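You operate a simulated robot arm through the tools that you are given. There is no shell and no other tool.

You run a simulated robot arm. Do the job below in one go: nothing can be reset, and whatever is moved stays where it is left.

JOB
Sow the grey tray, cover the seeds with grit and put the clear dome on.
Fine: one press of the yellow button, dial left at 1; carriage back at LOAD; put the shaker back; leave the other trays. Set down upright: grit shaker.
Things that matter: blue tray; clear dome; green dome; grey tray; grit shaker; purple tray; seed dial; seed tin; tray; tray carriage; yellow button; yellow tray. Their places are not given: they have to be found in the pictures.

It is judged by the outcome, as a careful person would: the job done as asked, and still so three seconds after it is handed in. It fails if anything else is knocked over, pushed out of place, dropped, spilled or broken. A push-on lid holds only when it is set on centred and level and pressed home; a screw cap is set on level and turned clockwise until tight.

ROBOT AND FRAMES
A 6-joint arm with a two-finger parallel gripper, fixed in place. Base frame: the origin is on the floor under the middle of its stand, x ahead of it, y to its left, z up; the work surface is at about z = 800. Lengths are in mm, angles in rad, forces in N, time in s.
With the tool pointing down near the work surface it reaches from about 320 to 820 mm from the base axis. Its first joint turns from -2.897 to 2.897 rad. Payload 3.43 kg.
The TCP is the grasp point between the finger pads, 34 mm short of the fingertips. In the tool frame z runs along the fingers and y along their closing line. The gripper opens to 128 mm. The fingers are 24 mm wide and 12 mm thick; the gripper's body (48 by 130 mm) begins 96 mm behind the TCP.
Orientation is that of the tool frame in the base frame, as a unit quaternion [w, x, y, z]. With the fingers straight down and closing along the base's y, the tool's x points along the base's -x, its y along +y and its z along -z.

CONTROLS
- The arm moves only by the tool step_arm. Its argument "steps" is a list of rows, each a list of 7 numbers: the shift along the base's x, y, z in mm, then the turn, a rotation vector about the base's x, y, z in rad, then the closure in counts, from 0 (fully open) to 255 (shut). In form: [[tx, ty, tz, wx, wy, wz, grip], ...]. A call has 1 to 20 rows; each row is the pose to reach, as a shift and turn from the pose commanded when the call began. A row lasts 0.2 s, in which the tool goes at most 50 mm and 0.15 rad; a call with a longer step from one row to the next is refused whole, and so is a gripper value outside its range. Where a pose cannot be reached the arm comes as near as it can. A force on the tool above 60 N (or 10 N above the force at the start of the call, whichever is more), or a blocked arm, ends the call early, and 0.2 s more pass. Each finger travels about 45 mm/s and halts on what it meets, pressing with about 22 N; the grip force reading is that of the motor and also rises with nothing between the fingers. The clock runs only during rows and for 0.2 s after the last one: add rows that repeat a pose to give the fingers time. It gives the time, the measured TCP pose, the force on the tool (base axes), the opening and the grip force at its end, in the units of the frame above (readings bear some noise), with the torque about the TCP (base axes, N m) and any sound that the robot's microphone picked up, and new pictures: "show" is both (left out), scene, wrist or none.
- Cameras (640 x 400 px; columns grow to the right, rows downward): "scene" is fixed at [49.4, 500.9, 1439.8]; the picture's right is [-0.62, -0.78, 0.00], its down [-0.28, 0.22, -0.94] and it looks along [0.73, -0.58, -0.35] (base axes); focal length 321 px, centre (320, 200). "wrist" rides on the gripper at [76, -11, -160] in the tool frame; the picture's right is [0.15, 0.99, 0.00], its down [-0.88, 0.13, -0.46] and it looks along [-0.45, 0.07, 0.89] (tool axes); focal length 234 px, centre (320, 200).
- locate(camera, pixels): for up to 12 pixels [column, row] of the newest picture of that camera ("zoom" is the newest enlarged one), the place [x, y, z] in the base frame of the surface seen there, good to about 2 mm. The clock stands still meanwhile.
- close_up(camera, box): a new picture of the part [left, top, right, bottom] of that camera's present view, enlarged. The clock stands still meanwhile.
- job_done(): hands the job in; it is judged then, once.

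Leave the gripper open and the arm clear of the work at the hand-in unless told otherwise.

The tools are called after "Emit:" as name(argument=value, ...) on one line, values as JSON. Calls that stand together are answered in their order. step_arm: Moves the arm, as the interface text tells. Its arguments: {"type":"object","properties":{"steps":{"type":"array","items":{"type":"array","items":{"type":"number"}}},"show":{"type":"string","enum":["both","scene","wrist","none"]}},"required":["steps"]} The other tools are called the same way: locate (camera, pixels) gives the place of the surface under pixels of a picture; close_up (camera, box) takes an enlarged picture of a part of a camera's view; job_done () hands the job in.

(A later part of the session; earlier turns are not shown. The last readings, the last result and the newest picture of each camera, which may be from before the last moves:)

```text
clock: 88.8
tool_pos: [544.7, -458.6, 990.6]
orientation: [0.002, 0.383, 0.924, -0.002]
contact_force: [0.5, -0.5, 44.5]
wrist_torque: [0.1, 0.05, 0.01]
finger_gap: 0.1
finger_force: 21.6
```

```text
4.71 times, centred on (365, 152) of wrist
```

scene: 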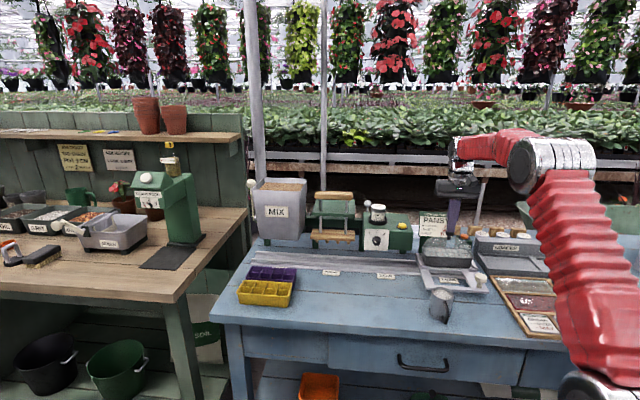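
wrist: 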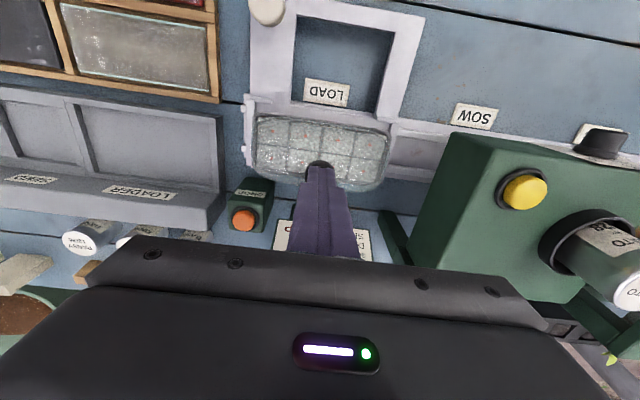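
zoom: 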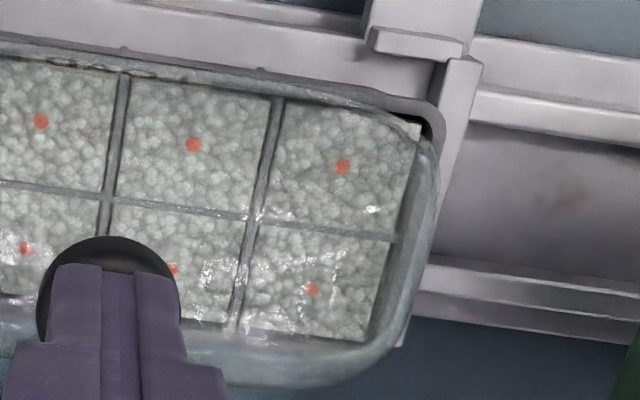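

The dome rests squared on the rim, but I've heard no click. I'll lift off and take a clearer look at its centring from above.

Emit:
step_arm(steps=[[0, 0, 5, 0, 0, 0, 255], [0, 0, 30, 0, 0, 0, 255], [0, 0, 70, 0, 0, 0, 200], [-20, 20, 80, 0, 0, 0, 120], [-45, 45, 90, 0, 0, 0, 60], [-60, 60, 100, 0, 0, 0, 0], [-60, 60, 100, 0, 0, 0, 0], [-60, 60, 100, 0, 0, 0, 0]])

Emit:
close_up(camera="wrist", box=[220, 120, 420, 250])

Emit:
close_up(camera="scene", box=[425, 220, 490, 280])

```text
clock: 90.6
tool_pos: [486.8, -401.0, 1087.0]
orientation: [-0.001, 0.383, 0.924, -0.001]
contact_force: [-0.5, -0.1, -1.0]
wrist_torque: [0.0, -0.02, -0.01]
finger_gap: 118.6
finger_force: 0.0
```

scene: 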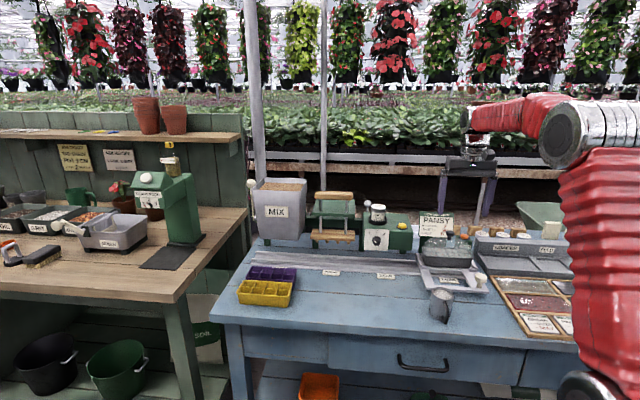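
wrist: 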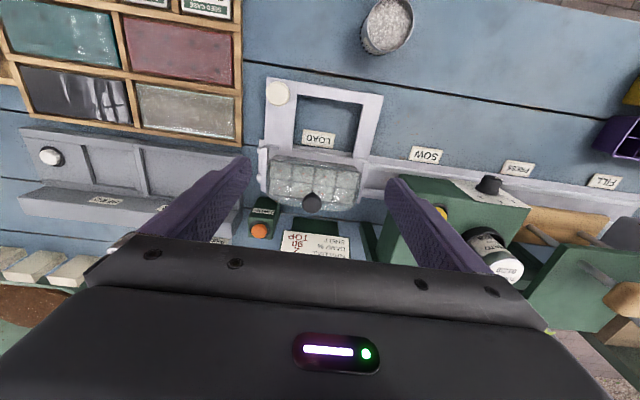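

```text
3.08 times, centred on (320, 185) of wrist
```

zoom: 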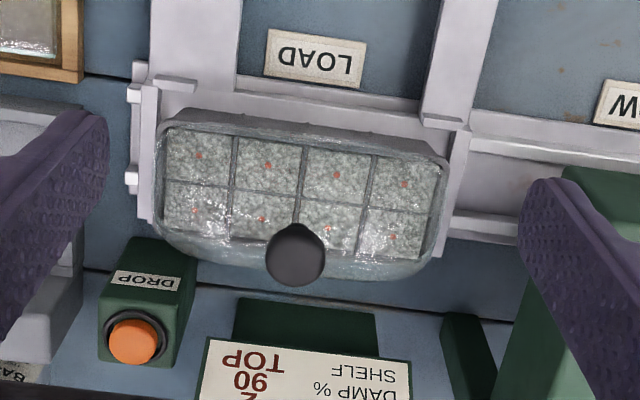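

```text
6.67 times, centred on (458, 250) of scene
```

zoom: 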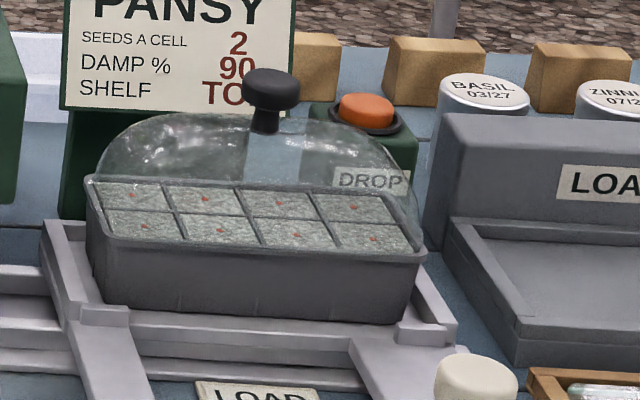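

I'll take matching zooms for locating the knob, the stem base and the seeds.

Emit:
locate(camera="zoom", pixels=[[271, 78], [243, 88], [300, 92], [264, 128], [265, 118], [134, 197], [207, 199], [280, 203], [354, 207], [144, 227], [220, 231], [375, 239]])

Emit:
close_up(camera="wrist", box=[260, 140, 370, 230])

```text
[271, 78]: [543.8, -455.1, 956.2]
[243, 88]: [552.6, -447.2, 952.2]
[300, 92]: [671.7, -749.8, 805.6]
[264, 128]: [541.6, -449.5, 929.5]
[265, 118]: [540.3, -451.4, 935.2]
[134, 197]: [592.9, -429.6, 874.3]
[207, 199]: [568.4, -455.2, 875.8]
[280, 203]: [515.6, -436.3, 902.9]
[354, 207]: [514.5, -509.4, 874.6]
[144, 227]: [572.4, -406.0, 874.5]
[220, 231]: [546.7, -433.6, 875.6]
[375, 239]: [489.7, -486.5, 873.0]
```

```text
4.44 times, centred on (315, 185) of wrist
```

zoom: 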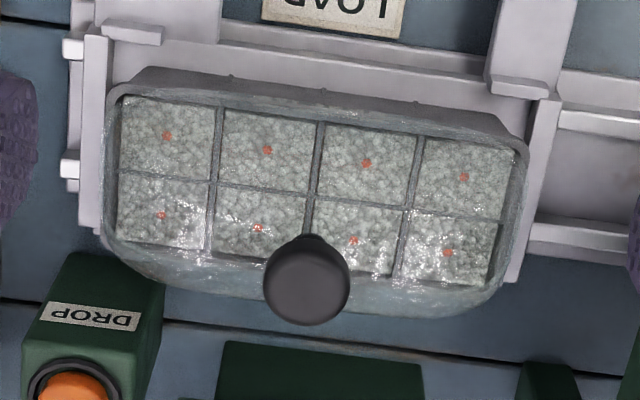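

Emit:
locate(camera="zoom", pixels=[[307, 281], [265, 280], [349, 280], [307, 323], [307, 240], [168, 136], [267, 150], [367, 163], [464, 177], [162, 215], [354, 240], [448, 253]])

Emit:
close_up(camera="wrist", box=[260, 150, 320, 190])

Emit:
close_up(camera="wrist", box=[315, 150, 375, 190])

```text
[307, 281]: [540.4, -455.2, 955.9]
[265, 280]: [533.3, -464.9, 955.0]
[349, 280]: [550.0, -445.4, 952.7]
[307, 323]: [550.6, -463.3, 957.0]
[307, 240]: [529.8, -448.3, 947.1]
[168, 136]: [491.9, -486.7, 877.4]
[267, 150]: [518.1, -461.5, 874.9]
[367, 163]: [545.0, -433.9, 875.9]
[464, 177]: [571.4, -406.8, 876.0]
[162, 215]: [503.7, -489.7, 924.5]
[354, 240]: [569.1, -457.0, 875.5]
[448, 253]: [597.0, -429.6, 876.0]
```

```text
10.00 times, centred on (290, 170) of wrist
```

zoom: 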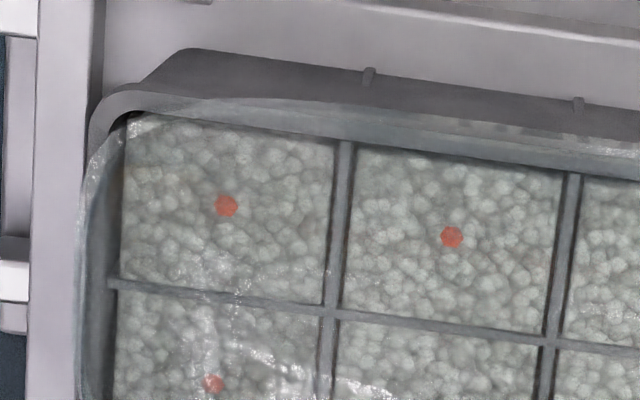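

```text
10.00 times, centred on (345, 170) of wrist
```

zoom: 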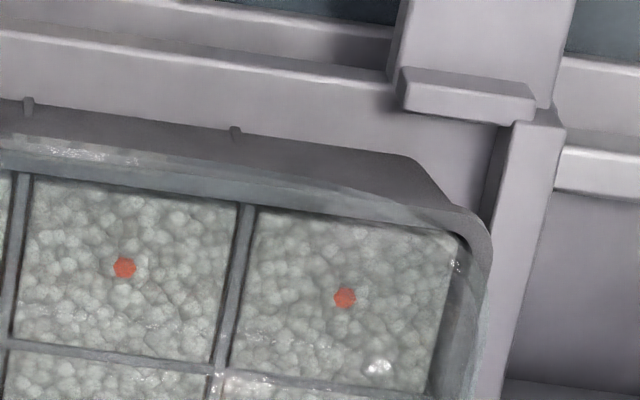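

The knob seems about 4 mm nearer the robot than the tray centre while the front edge is right on the rim, which hints at a slight tilt. I'll look at the dome's ends closely.

Emit:
close_up(camera="scene", box=[462, 235, 486, 265])

Emit:
close_up(camera="scene", box=[426, 235, 450, 265])

Emit:
close_up(camera="scene", box=[440, 220, 470, 250])

Emit:
close_up(camera="wrist", box=[255, 185, 375, 230])

```text
13.33 times, centred on (474, 250) of scene
```

zoom: 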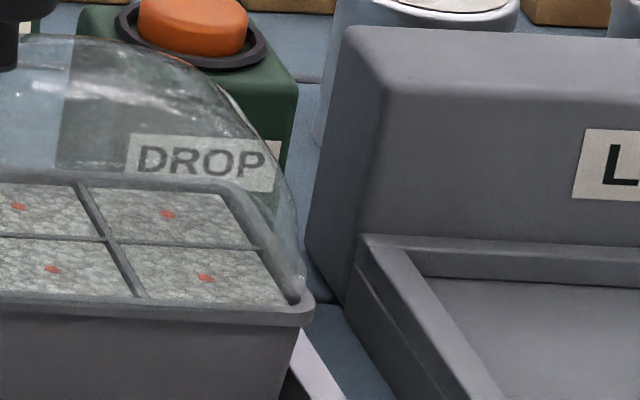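

```text
13.33 times, centred on (438, 250) of scene
```

zoom: 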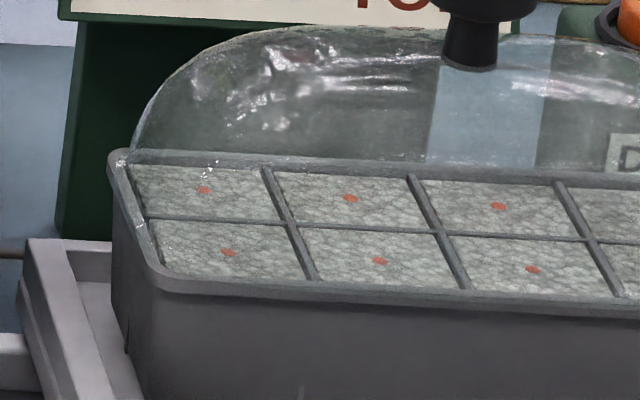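

```text
13.33 times, centred on (455, 235) of scene
```

zoom: 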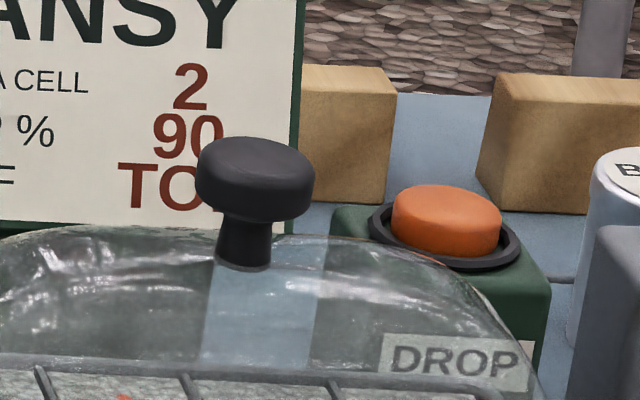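

```text
5.33 times, centred on (315, 208) of wrist
```

zoom: 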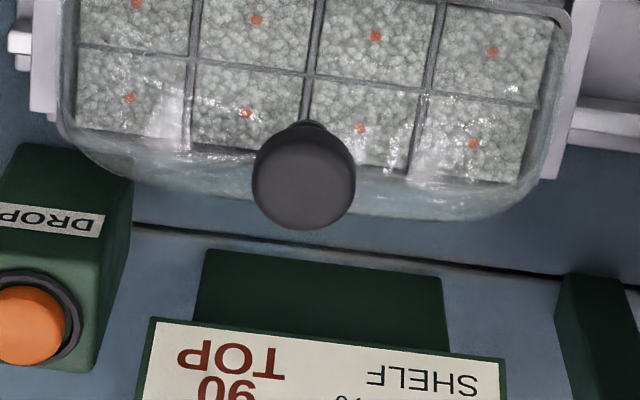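

To compare like with like, I'll place the open gripper straight above the knob at the same relative height as when I first measured the dome on the bench.

Emit:
step_arm(steps=[[20, -20, 0, 0, 0, 0, 0], [40, -40, -5, 0, 0, 0, 0], [57.5, -57.5, -13, 0, 0, 0, 0], [57.5, -57.5, -13, 0, 0, 0, 0], [57.5, -57.5, -13, 0, 0, 0, 0], [57.5, -57.5, -13, 0, 0, 0, 0]])

Emit:
close_up(camera="wrist", box=[230, 90, 410, 230])

```text
clock: 92.0
tool_pos: [541.2, -458.8, 1074.3]
orientation: [0.0, 0.383, 0.924, -0.001]
contact_force: [0.6, 0.2, 0.0]
wrist_torque: [0.01, 0.01, -0.04]
finger_gap: 128.0
finger_force: 0.1
```

scene: 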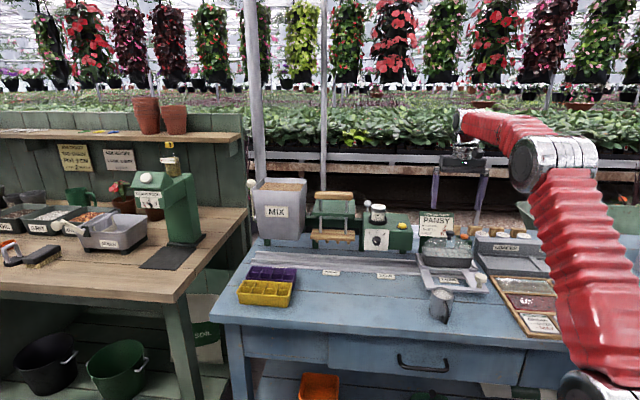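
wrist: 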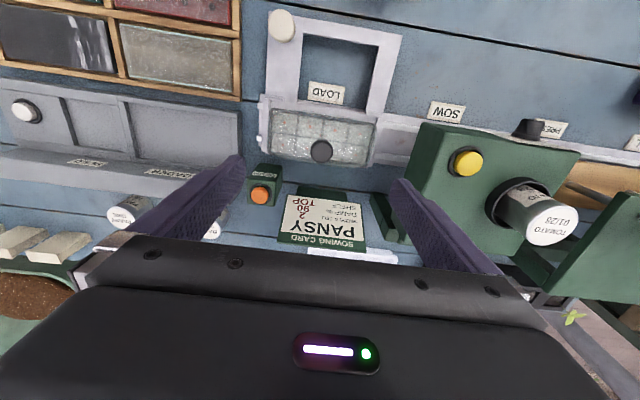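

```text
2.86 times, centred on (320, 160) of wrist
```

zoom: 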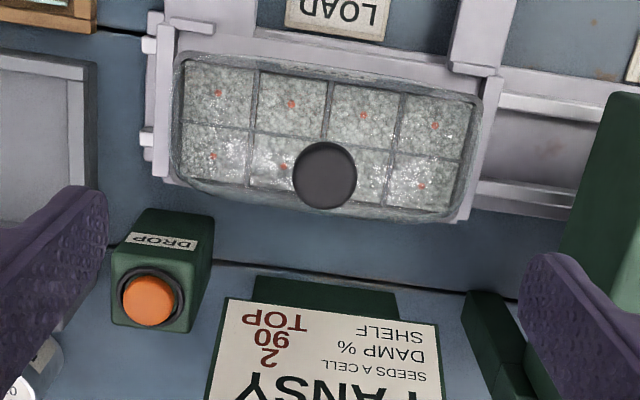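

The knob and dome outline look the same relative to each other as on the bench, so the dome is level. I'll now locate knob and seeds from this view.

Emit:
locate(camera="zoom", pixels=[[325, 177], [293, 175], [356, 175], [325, 143], [325, 207], [218, 93], [291, 104], [363, 116], [434, 127], [213, 156], [283, 167], [421, 186]])

Emit:
close_up(camera="wrist", box=[265, 100, 325, 170])

Emit:
close_up(camera="wrist", box=[320, 105, 380, 170])

```text
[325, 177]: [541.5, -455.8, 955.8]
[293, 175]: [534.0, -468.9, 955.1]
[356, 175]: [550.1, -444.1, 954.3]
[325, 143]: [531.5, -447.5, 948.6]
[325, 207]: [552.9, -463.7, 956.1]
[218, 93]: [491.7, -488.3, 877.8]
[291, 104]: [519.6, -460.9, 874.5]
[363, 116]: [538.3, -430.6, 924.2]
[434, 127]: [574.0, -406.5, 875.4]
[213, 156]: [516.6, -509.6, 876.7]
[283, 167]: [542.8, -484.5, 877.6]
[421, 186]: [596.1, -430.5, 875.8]
```

```text
5.71 times, centred on (295, 135) of wrist
```

zoom: 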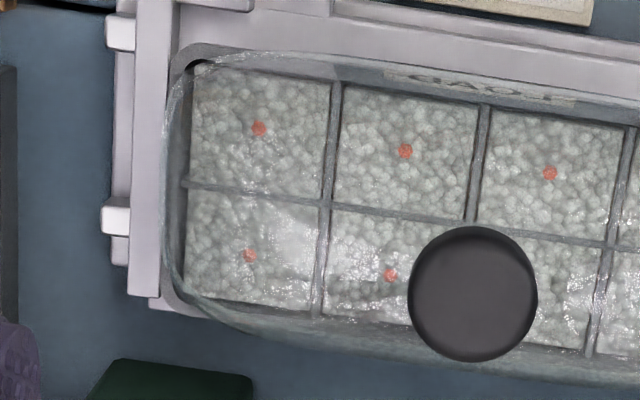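

```text
6.15 times, centred on (350, 138) of wrist
```

zoom: 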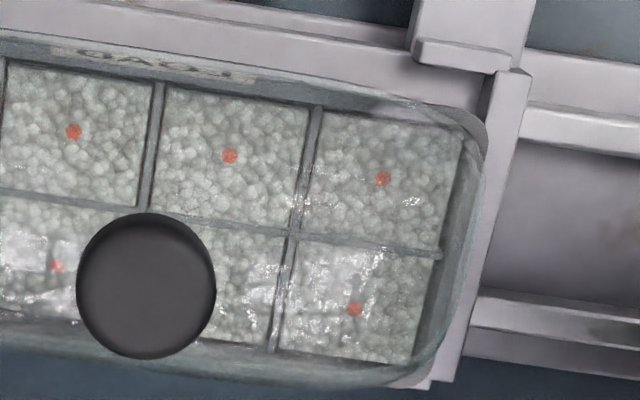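

The knob is at n≈705.7 while the tray centre is n≈709.2, so the dome slid about 3.5 mm towards the robot and isn't centred. I'll grip the knob again, lift slightly, shift it back and set it down anew. First I'll come down around the knob.

Emit:
step_arm(steps=[[2.5, 1.1, -30, 0, 0, 0, 60], [2.5, 1.1, -65, 0, 0, 0, 120], [2.5, 1.1, -90, 0, 0, 0, 140], [2.5, 1.1, -102, 0, 0, 0, 140], [2.5, 1.1, -106.5, 0, 0, 0, 140], [2.5, 1.1, -106.5, 0, 0, 0, 140], [2.5, 1.1, -106.5, 0, 0, 0, 140]])

Emit:
close_up(camera="wrist", box=[235, 95, 405, 215])

Emit:
close_up(camera="scene", box=[430, 210, 480, 265])

```text
clock: 93.6
tool_pos: [544.3, -455.2, 967.1]
orientation: [-0.001, 0.384, 0.923, -0.001]
contact_force: [-0.3, -0.1, 0.4]
wrist_torque: [0.01, 0.01, -0.05]
finger_gap: 57.8
finger_force: 0.2
```

scene: 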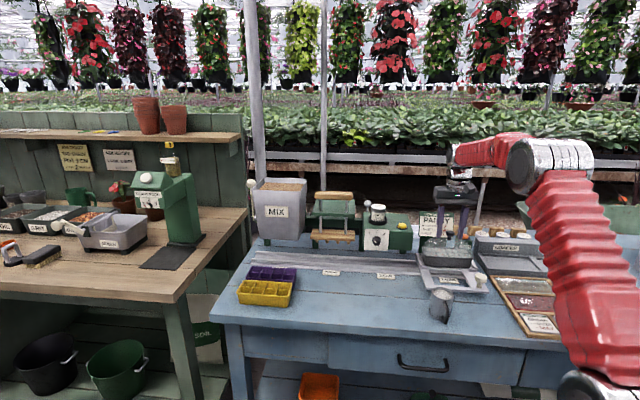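
wrist: 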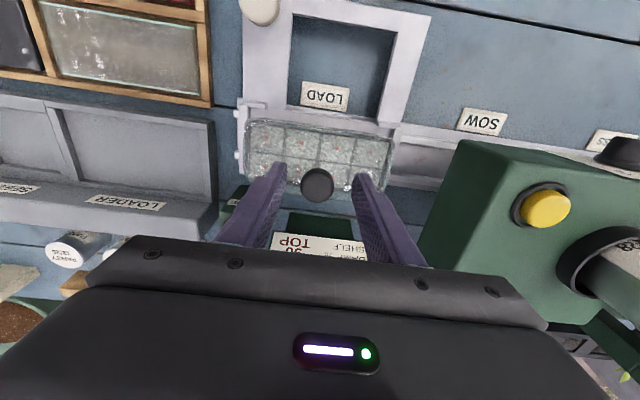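

```text
3.33 times, centred on (320, 155) of wrist
```

zoom: 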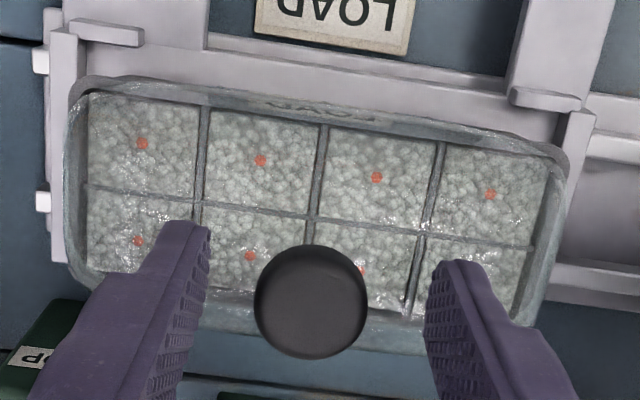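

```text
7.27 times, centred on (455, 238) of scene
```

zoom: 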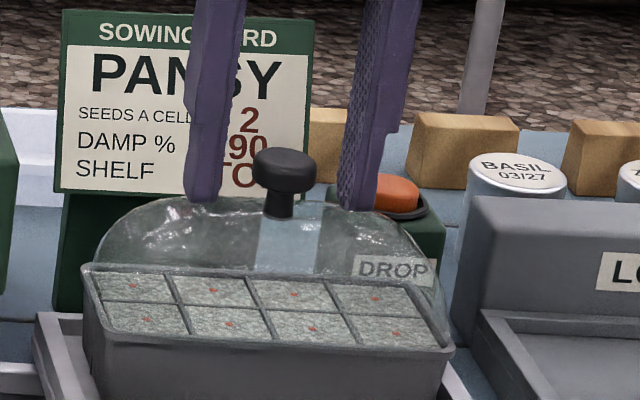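

The tool is about 2 mm too far along the rail. I'll locate knob and seeds from this close view to settle the true offsets.

Emit:
close_up(camera="wrist", box=[235, 95, 405, 215])

Emit:
locate(camera="zoom", pixels=[[311, 308], [256, 300], [367, 300], [311, 358], [311, 248], [143, 144], [260, 161], [376, 178], [490, 195], [138, 241], [250, 256], [360, 271]])

Emit:
step_arm(steps=[[0, 0, 0, 0, 0, 0, 140]], show="none")

Emit:
step_arm(steps=[[0, 0, 0, 0, 0, 0, 140]], show="none")

Emit:
step_arm(steps=[[0, 0, 0, 0, 0, 0, 140]], show="none")

```text
3.33 times, centred on (320, 155) of wrist
```

zoom: 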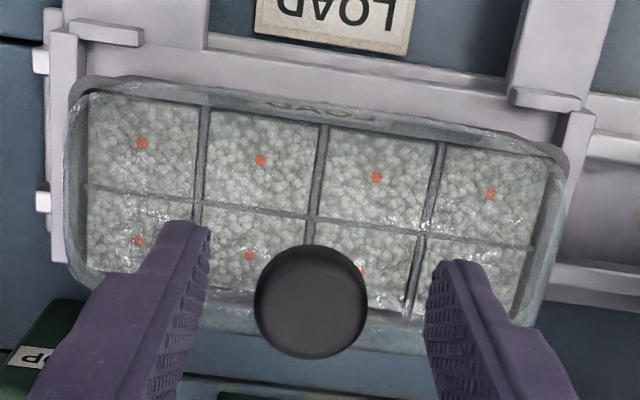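

```text
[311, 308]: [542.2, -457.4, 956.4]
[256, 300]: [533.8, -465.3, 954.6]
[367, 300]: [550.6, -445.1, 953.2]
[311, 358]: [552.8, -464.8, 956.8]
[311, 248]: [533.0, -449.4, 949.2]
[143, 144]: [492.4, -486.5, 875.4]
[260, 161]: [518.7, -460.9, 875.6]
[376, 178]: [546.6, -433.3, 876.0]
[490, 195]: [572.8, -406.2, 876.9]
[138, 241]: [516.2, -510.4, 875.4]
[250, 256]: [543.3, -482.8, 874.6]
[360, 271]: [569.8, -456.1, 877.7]
```

```text
clock: 94.0
tool_pos: [544.9, -455.9, 968.2]
orientation: [0.0, 0.384, 0.923, 0.0]
contact_force: [0.3, 0.8, -0.5]
wrist_torque: [0.02, -0.04, 0.01]
finger_gap: 57.5
finger_force: 0.0
```

```text
clock: 94.4
tool_pos: [543.8, -454.3, 967.7]
orientation: [0.0, 0.383, 0.924, -0.001]
contact_force: [-0.6, -0.1, 0.9]
wrist_torque: [0.0, 0.03, -0.03]
finger_gap: 57.6
finger_force: 0.0
```

```text
clock: 94.8
tool_pos: [544.6, -455.3, 968.2]
orientation: [0.0, 0.384, 0.924, -0.001]
contact_force: [0.5, -0.4, 0.0]
wrist_torque: [-0.01, -0.03, -0.01]
finger_gap: 57.6
finger_force: 0.2
```

In the tool's frame the tray centre is at (d -1.2, n +3.0) and the knob at (d -1.5, n +1.0): the dome needs about +2 mm in n. I'll centre on the knob, grip it, and lift it 5 mm.

Emit:
step_arm(steps=[[-0.35, -1.77, 0, 0, 0, 0, 140], [-0.35, -1.77, 0, 0, 0, 0, 170], [-0.35, -1.77, 0, 0, 0, 0, 195], [-0.35, -1.77, 0, 0, 0, 0, 230], [-0.35, -1.77, 0, 0, 0, 0, 230], [-0.35, -1.77, 0, 0, 0, 0, 230]], show="wrist")

Emit:
close_up(camera="wrist", box=[235, 95, 405, 215])

```text
clock: 96.2
tool_pos: [542.1, -457.9, 966.0]
orientation: [0.001, 0.383, 0.924, 0.0]
contact_force: [0.0, 0.0, 0.7]
wrist_torque: [0.04, 0.0, 0.0]
finger_gap: 26.6
finger_force: 22.5
```

wrist: 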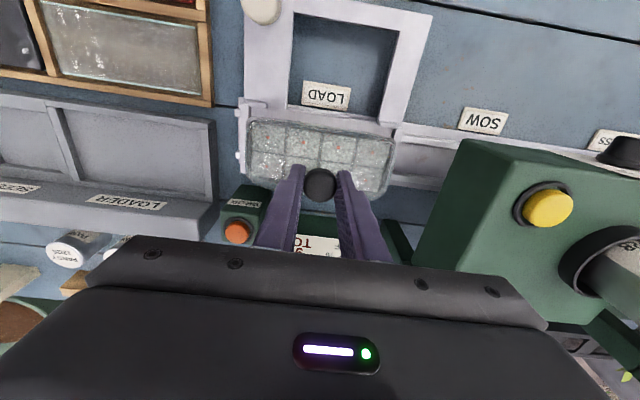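

```text
3.33 times, centred on (320, 155) of wrist
```

zoom: 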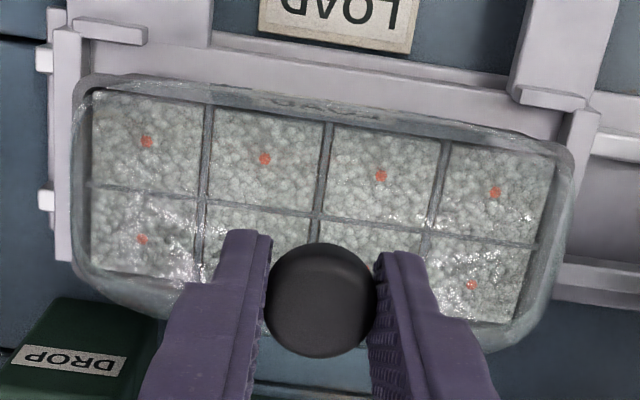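

Now the tray centre is at about (d +0.25, n +1.8) and the knob at (+0.6, +0.4) from the tool. I'll lift 5 mm and shift about +1.7 mm in n, then inspect the front edges.

Emit:
step_arm(steps=[[0, 0, 1, 0, 0, 0, 230], [0, 0, 3, 0, 0, 0, 230], [0, 0, 5, 0, 0, 0, 230], [0.5, -0.7, 5, 0, 0, 0, 230], [1.0, -1.4, 5, 0, 0, 0, 230], [1.0, -1.4, 5, 0, 0, 0, 230], [1.0, -1.4, 5, 0, 0, 0, 230]], show="wrist")

Emit:
close_up(camera="wrist", box=[235, 95, 405, 215])

Emit:
close_up(camera="wrist", box=[290, 110, 350, 145])

Emit:
close_up(camera="scene", box=[426, 232, 486, 270])

```text
clock: 97.8
tool_pos: [546.2, -458.4, 972.6]
orientation: [0.0, 0.383, 0.924, -0.001]
contact_force: [-0.2, 0.1, -1.0]
wrist_torque: [-0.01, 0.0, -0.03]
finger_gap: 26.6
finger_force: 22.6
```

wrist: 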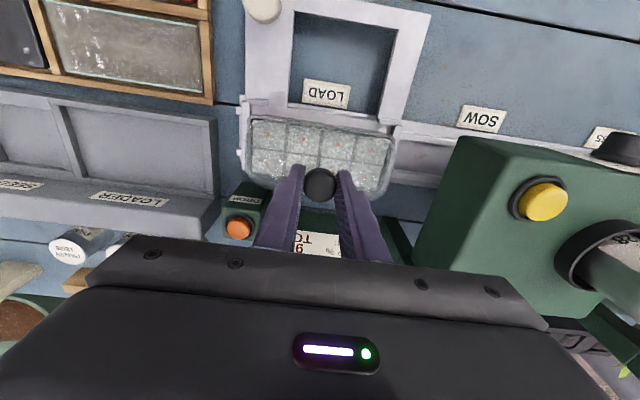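

```text
3.33 times, centred on (320, 155) of wrist
```

zoom: 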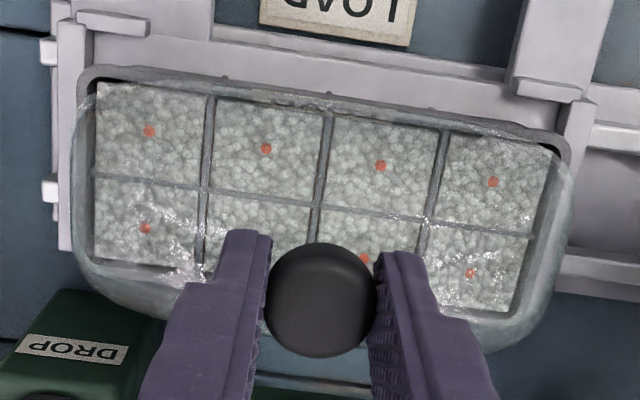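

```text
10.67 times, centred on (320, 128) of wrist
```

zoom: 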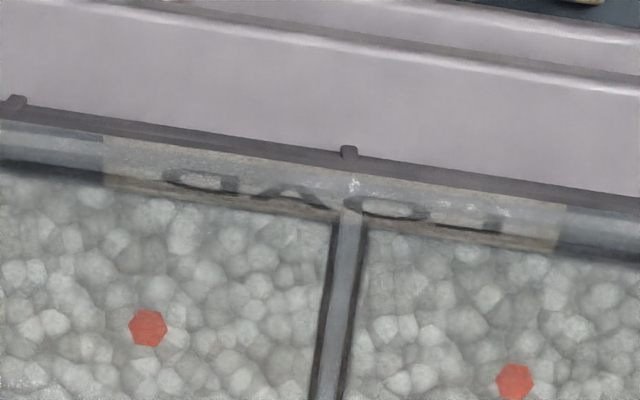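

```text
10.53 times, centred on (456, 251) of scene
```

zoom: 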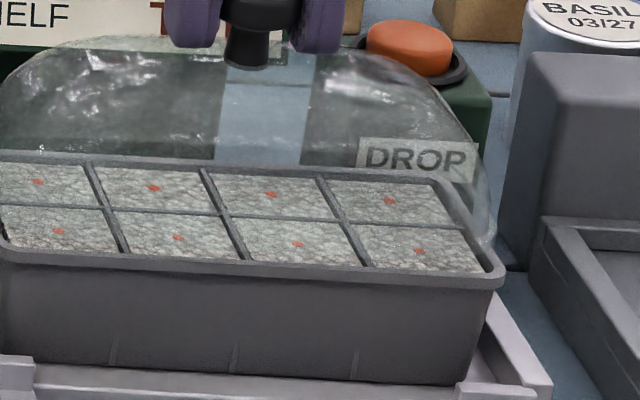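

The dome is now about (+0.6, +0.9) mm from the tray centre. I'll correct by (-0.5, -0.7) and lower until light contact.

Emit:
step_arm(steps=[[-0.85, 0.14, -1, 0, 0, 0, 230], [-0.85, 0.14, -2, 0, 0, 0, 230], [-0.85, 0.14, -3, 0, 0, 0, 230], [-0.85, 0.14, -3.6, 0, 0, 0, 230], [-0.85, 0.14, -4.2, 0, 0, 0, 230], [-0.85, 0.14, -4.2, 0, 0, 0, 230]], show="wrist")

Emit:
close_up(camera="wrist", box=[235, 95, 405, 215])

```text
clock: 99.2
tool_pos: [545.0, -458.5, 966.7]
orientation: [0.0, 0.384, 0.924, -0.001]
contact_force: [0.4, 0.4, 0.5]
wrist_torque: [0.01, -0.02, 0.0]
finger_gap: 26.4
finger_force: 21.7
```

wrist: 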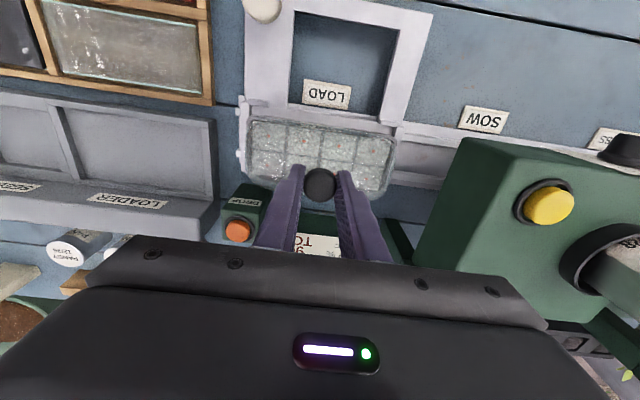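

```text
3.33 times, centred on (320, 155) of wrist
```

zoom: 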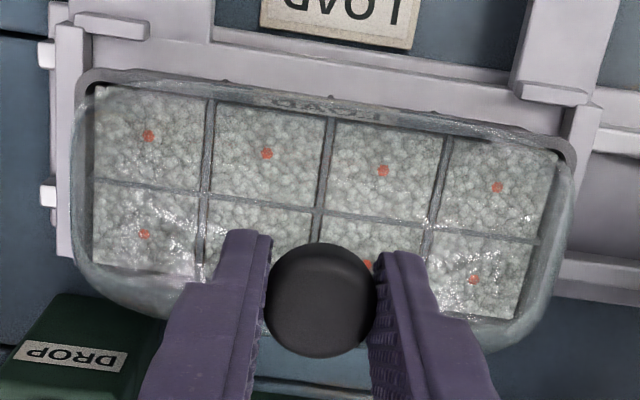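

The dome is now within about half a millimetre of centre. I'll lower another fraction until it just takes the load.

Emit:
step_arm(steps=[[0, 0, -0.5, 0, 0, 0, 230], [0, 0, -1.0, 0, 0, 0, 230], [0, 0, -1.0, 0, 0, 0, 230]], show="none")

```text
clock: 100.0
tool_pos: [544.7, -458.7, 967.5]
orientation: [0.0, 0.383, 0.924, -0.001]
contact_force: [-0.4, -0.4, 0.1]
wrist_torque: [0.03, 0.01, -0.01]
finger_gap: 26.5
finger_force: 21.9
```

Emit:
step_arm(steps=[[0, 0, -0.5, 0, 0, 0, 230], [0, 0, -1.0, 0, 0, 0, 230], [0, 0, -1.0, 0, 0, 0, 230]], show="none")

```text
clock: 100.8
tool_pos: [544.1, -458.3, 967.0]
orientation: [0.001, 0.383, 0.924, -0.001]
contact_force: [1.4, 2.2, 8.0]
wrist_torque: [0.2, 0.11, -0.01]
finger_gap: 26.7
finger_force: 22.4
```

It touches with 8 N, front edge first. I'll release it here so it settles flat, then check where it lies.

Emit:
step_arm(steps=[[0, 0, 0.4, 0, 0, 0, 215], [0, 0, 0.4, 0, 0, 0, 195], [0, 0, 0.4, 0, 0, 0, 170], [0, 0, 0.4, 0, 0, 0, 140], [0, 0, 0.4, 0, 0, 0, 140], [0, 0, 0.4, 0, 0, 0, 140]], show="both")

Emit:
close_up(camera="wrist", box=[235, 95, 405, 215])

Emit:
close_up(camera="scene", box=[426, 225, 486, 270])

```text
clock: 102.2
tool_pos: [545.2, -458.7, 966.9]
orientation: [0.0, 0.383, 0.924, -0.001]
contact_force: [0.3, 0.2, 1.0]
wrist_torque: [0.0, -0.04, 0.0]
finger_gap: 57.5
finger_force: 0.1
```

scene: 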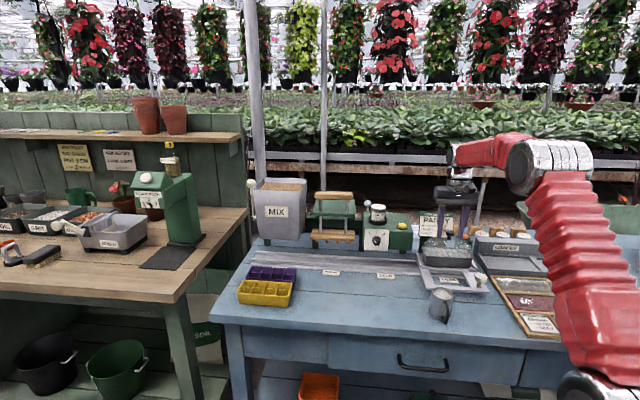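
wrist: 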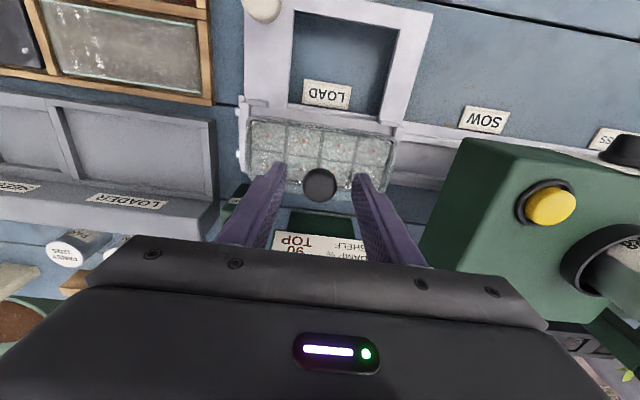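

```text
3.33 times, centred on (320, 155) of wrist
```

zoom: 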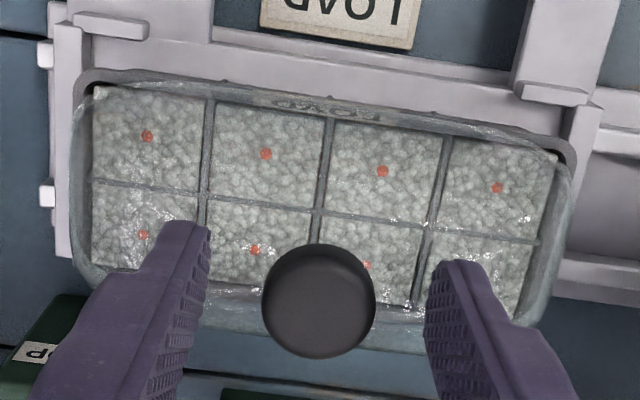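

```text
8.89 times, centred on (456, 248) of scene
```

zoom: 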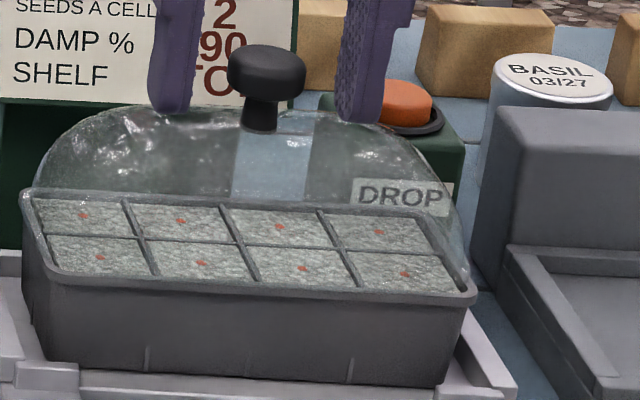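

The dome has settled within about 0.6 mm of centre. I'll rise, close the fingers and press on top of the knob again.

Emit:
step_arm(steps=[[0, 0, 10, 0, 0, 0, 140], [0, 0, 30, 0, 0, 0, 140], [0, 0, 50, 0, 0, 0, 140], [0, 0, 50, 0, 0, 0, 200], [0, 0, 50, 0, 0, 0, 255], [0, 0, 50, 0, 0, 0, 255], [0, 0, 50, 0, 0, 0, 255], [0, 0, 35, 0, 0, 0, 255], [0, 0, 27, 0, 0, 0, 255], [0, 0, 25, 0, 0, 0, 255], [0, 0, 25, 0, 0, 0, 255]], show="both")

Emit:
close_up(camera="wrist", box=[235, 95, 405, 215])

```text
clock: 104.6
tool_pos: [544.5, -458.6, 992.2]
orientation: [0.0, 0.384, 0.924, -0.001]
contact_force: [0.9, 0.5, -0.2]
wrist_torque: [0.01, 0.0, -0.01]
finger_gap: 0.0
finger_force: 22.0
```

scene: 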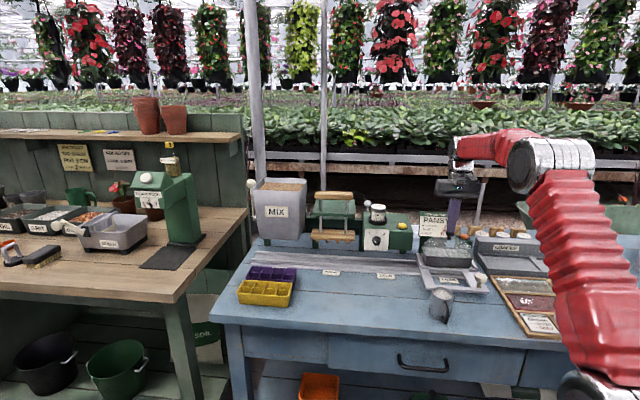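
wrist: 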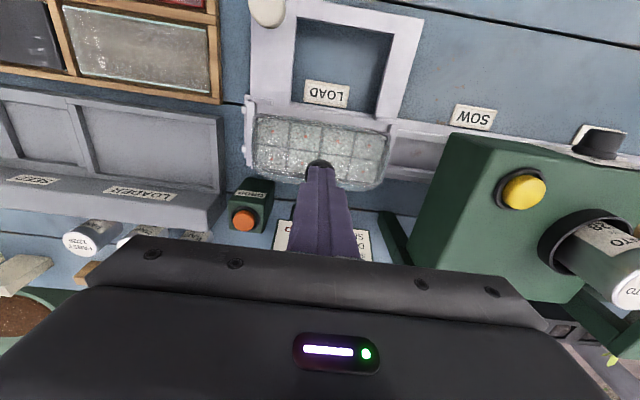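

```text
3.33 times, centred on (320, 155) of wrist
```

zoom: 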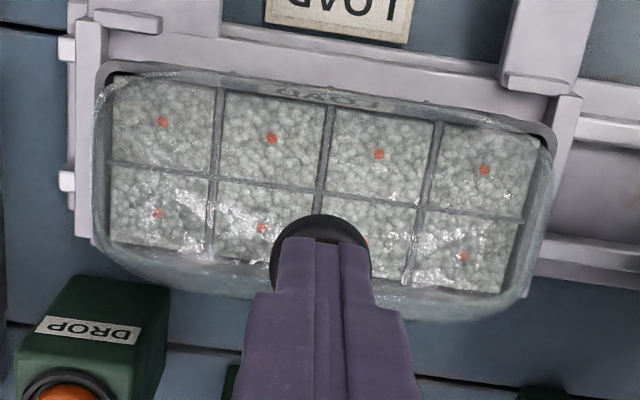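

The tips are just above the knob. Pressing down steadily now.

Emit:
step_arm(steps=[[0, 0, -1, 0, 0, 0, 255], [0, 0, -2, 0, 0, 0, 255], [0, 0, -3, 0, 0, 0, 255], [0, 0, -4, 0, 0, 0, 255], [0, 0, -4.8, 0, 0, 0, 255], [0, 0, -4.8, 0, 0, 0, 255]], show="none")

```text
clock: 106.0
tool_pos: [544.1, -458.0, 990.4]
orientation: [0.003, 0.384, 0.923, -0.002]
contact_force: [0.9, -1.5, 44.6]
wrist_torque: [0.11, 0.11, 0.06]
finger_gap: 0.2
finger_force: 21.6
```

It holds 45 N with no click. I'll inspect both ends closely while it's pressed, to check centring along the rail and the yaw.

Emit:
step_arm(steps=[[0, 0, 0, 0, 0, 0, 255]], show="both")

Emit:
close_up(camera="wrist", box=[250, 105, 300, 165])

Emit:
close_up(camera="wrist", box=[350, 115, 400, 195])

Emit:
close_up(camera="wrist", box=[245, 150, 315, 200])

```text
clock: 106.4
tool_pos: [543.9, -458.6, 990.6]
orientation: [0.003, 0.384, 0.923, -0.002]
contact_force: [1.0, -0.2, 39.0]
wrist_torque: [0.19, -0.21, 0.13]
finger_gap: 0.0
finger_force: 22.1
```

scene: 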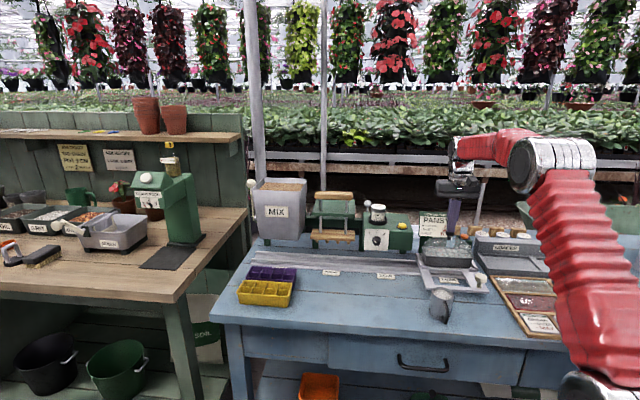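
wrist: 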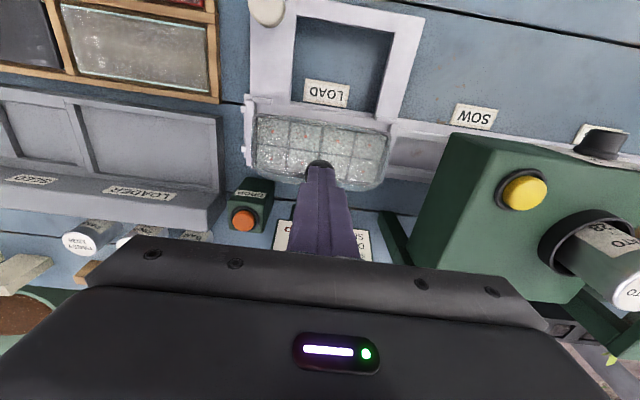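

```text
6.67 times, centred on (275, 135) of wrist
```

zoom: 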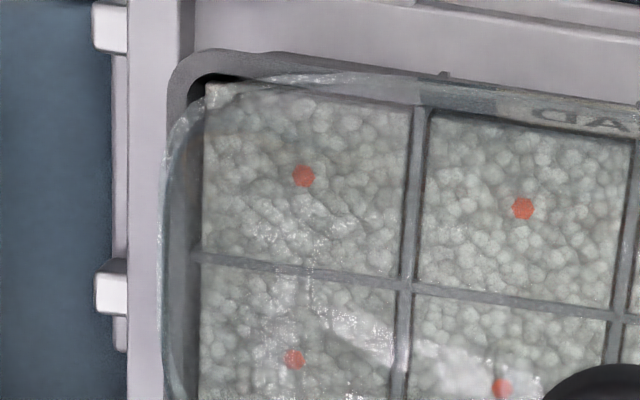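

```text
5.00 times, centred on (375, 155) of wrist
```

zoom: 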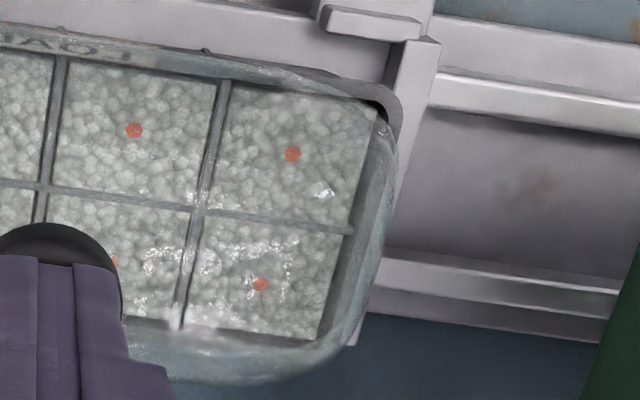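

```text
8.00 times, centred on (280, 175) of wrist
```

zoom: 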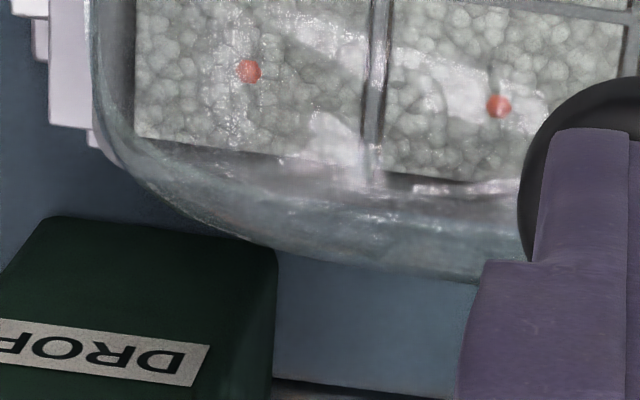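

Both ends overhang evenly and the front edge lies on the rim, so it's centred and level under 40–45 N. To learn whether it holds, I'll grip the knob and try a very small lift (2 mm) while reading the force.

Emit:
step_arm(steps=[[0, 0, 5, 0, 0, 0, 255], [0, 0, 20, 0, 0, 0, 255], [0, 0, 25, 0, 0, 0, 200], [0, 0, 25, 0, 0, 0, 140], [0, 0, 25, 0, 0, 0, 140], [0, 0, 25, 0, 0, 0, 140], [0, 0, 5, 0, 0, 0, 140], [0, 0, -12, 0, 0, 0, 140], [0, 0, -19, 0, 0, 0, 140], [0, 0, -19, 0, 0, 0, 140]], show="wrist")

Emit:
close_up(camera="wrist", box=[235, 95, 405, 215])

```text
clock: 108.6
tool_pos: [544.3, -458.6, 967.2]
orientation: [0.0, 0.384, 0.923, -0.002]
contact_force: [0.2, 0.3, 0.3]
wrist_torque: [0.01, 0.02, -0.02]
finger_gap: 57.8
finger_force: 0.0
```

wrist: 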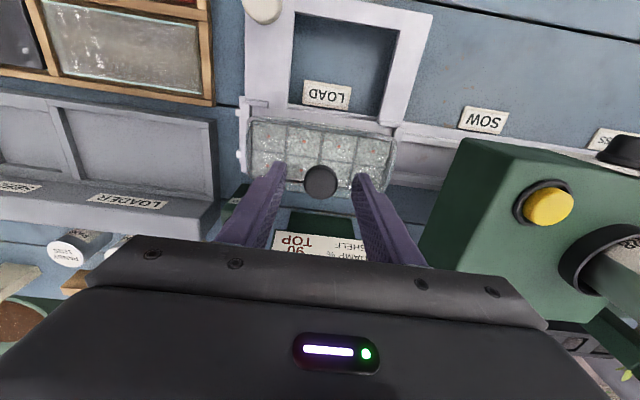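

```text
3.33 times, centred on (320, 155) of wrist
```

zoom: 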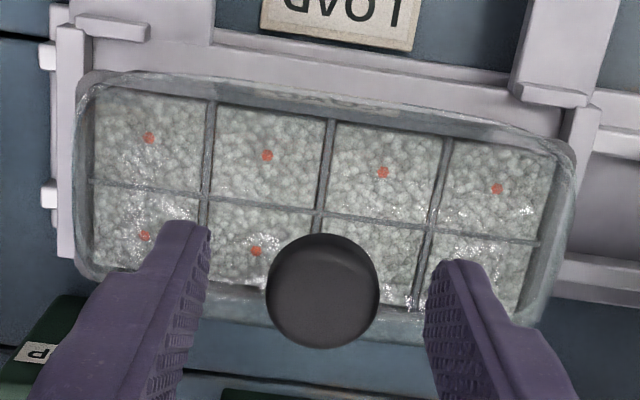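

The knob has moved about 2.5 mm towards the robot since pressing, and the dome's front corners now coincide with the rim's corners. I'll inspect this closely before touching it.

Emit:
close_up(camera="wrist", box=[250, 105, 310, 155])

Emit:
close_up(camera="wrist", box=[345, 115, 405, 165])

Emit:
close_up(camera="scene", box=[426, 225, 486, 270])

Emit:
close_up(camera="scene", box=[462, 235, 486, 265])

```text
8.00 times, centred on (280, 130) of wrist
```

zoom: 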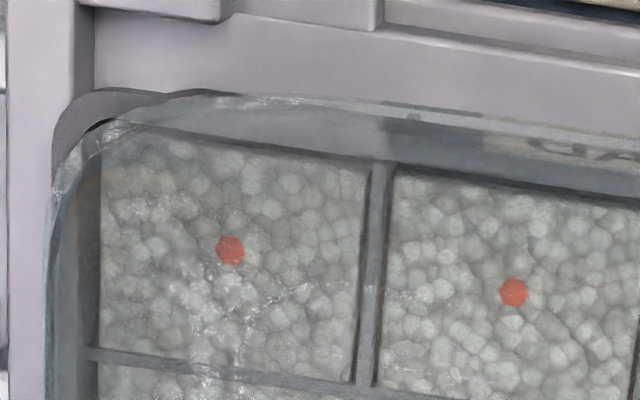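

```text
8.00 times, centred on (375, 140) of wrist
```

zoom: 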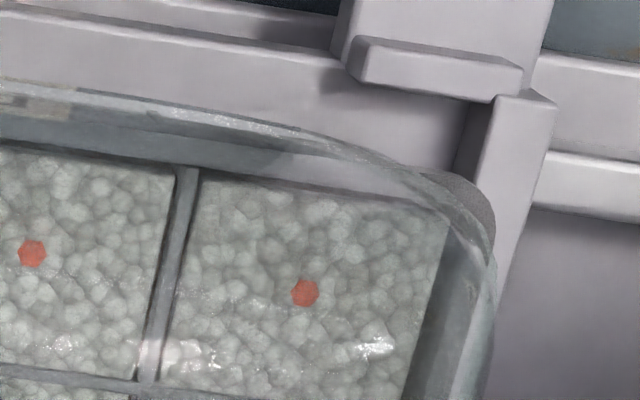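

```text
8.89 times, centred on (456, 248) of scene
```

zoom: 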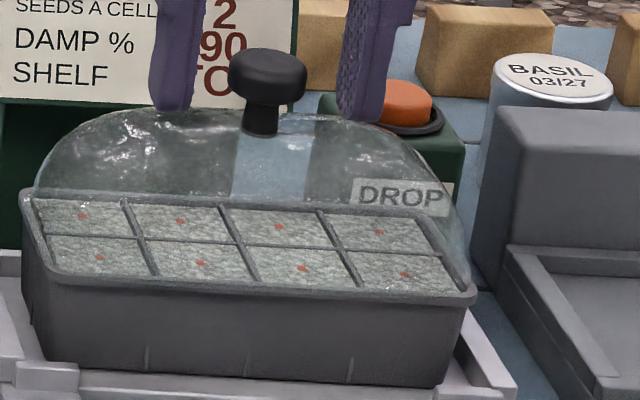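

```text
13.33 times, centred on (474, 250) of scene
```

zoom: 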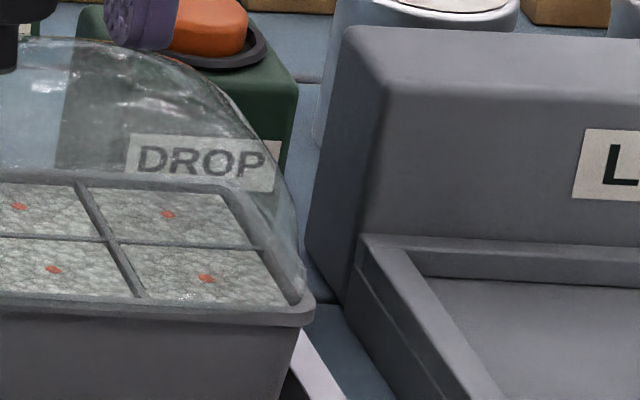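

Emit:
close_up(camera="wrist", box=[235, 95, 405, 215])

Emit:
locate(camera="zoom", pixels=[[322, 295], [267, 290], [377, 290], [322, 346], [322, 236], [322, 320], [322, 270], [149, 138], [497, 189], [145, 236], [255, 251], [383, 172]])

Emit:
close_up(camera="scene", box=[445, 222, 465, 244])

```text
3.33 times, centred on (320, 155) of wrist
```

zoom: 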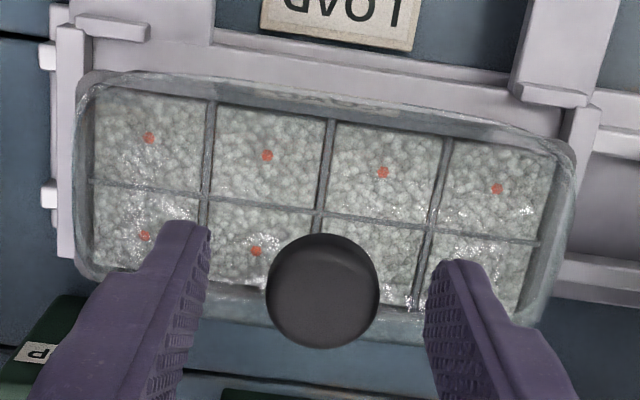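

```text
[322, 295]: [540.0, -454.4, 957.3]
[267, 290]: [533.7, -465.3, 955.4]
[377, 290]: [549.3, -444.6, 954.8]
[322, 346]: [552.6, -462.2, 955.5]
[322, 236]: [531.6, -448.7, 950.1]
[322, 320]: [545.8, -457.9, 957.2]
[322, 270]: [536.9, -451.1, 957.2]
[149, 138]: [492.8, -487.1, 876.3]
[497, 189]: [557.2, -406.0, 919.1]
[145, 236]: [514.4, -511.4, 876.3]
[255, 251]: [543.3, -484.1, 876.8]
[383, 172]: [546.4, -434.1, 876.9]
```

```text
16.00 times, centred on (455, 233) of scene
```

zoom: 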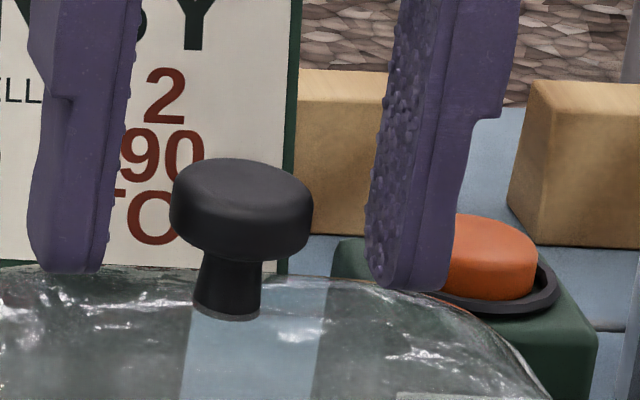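

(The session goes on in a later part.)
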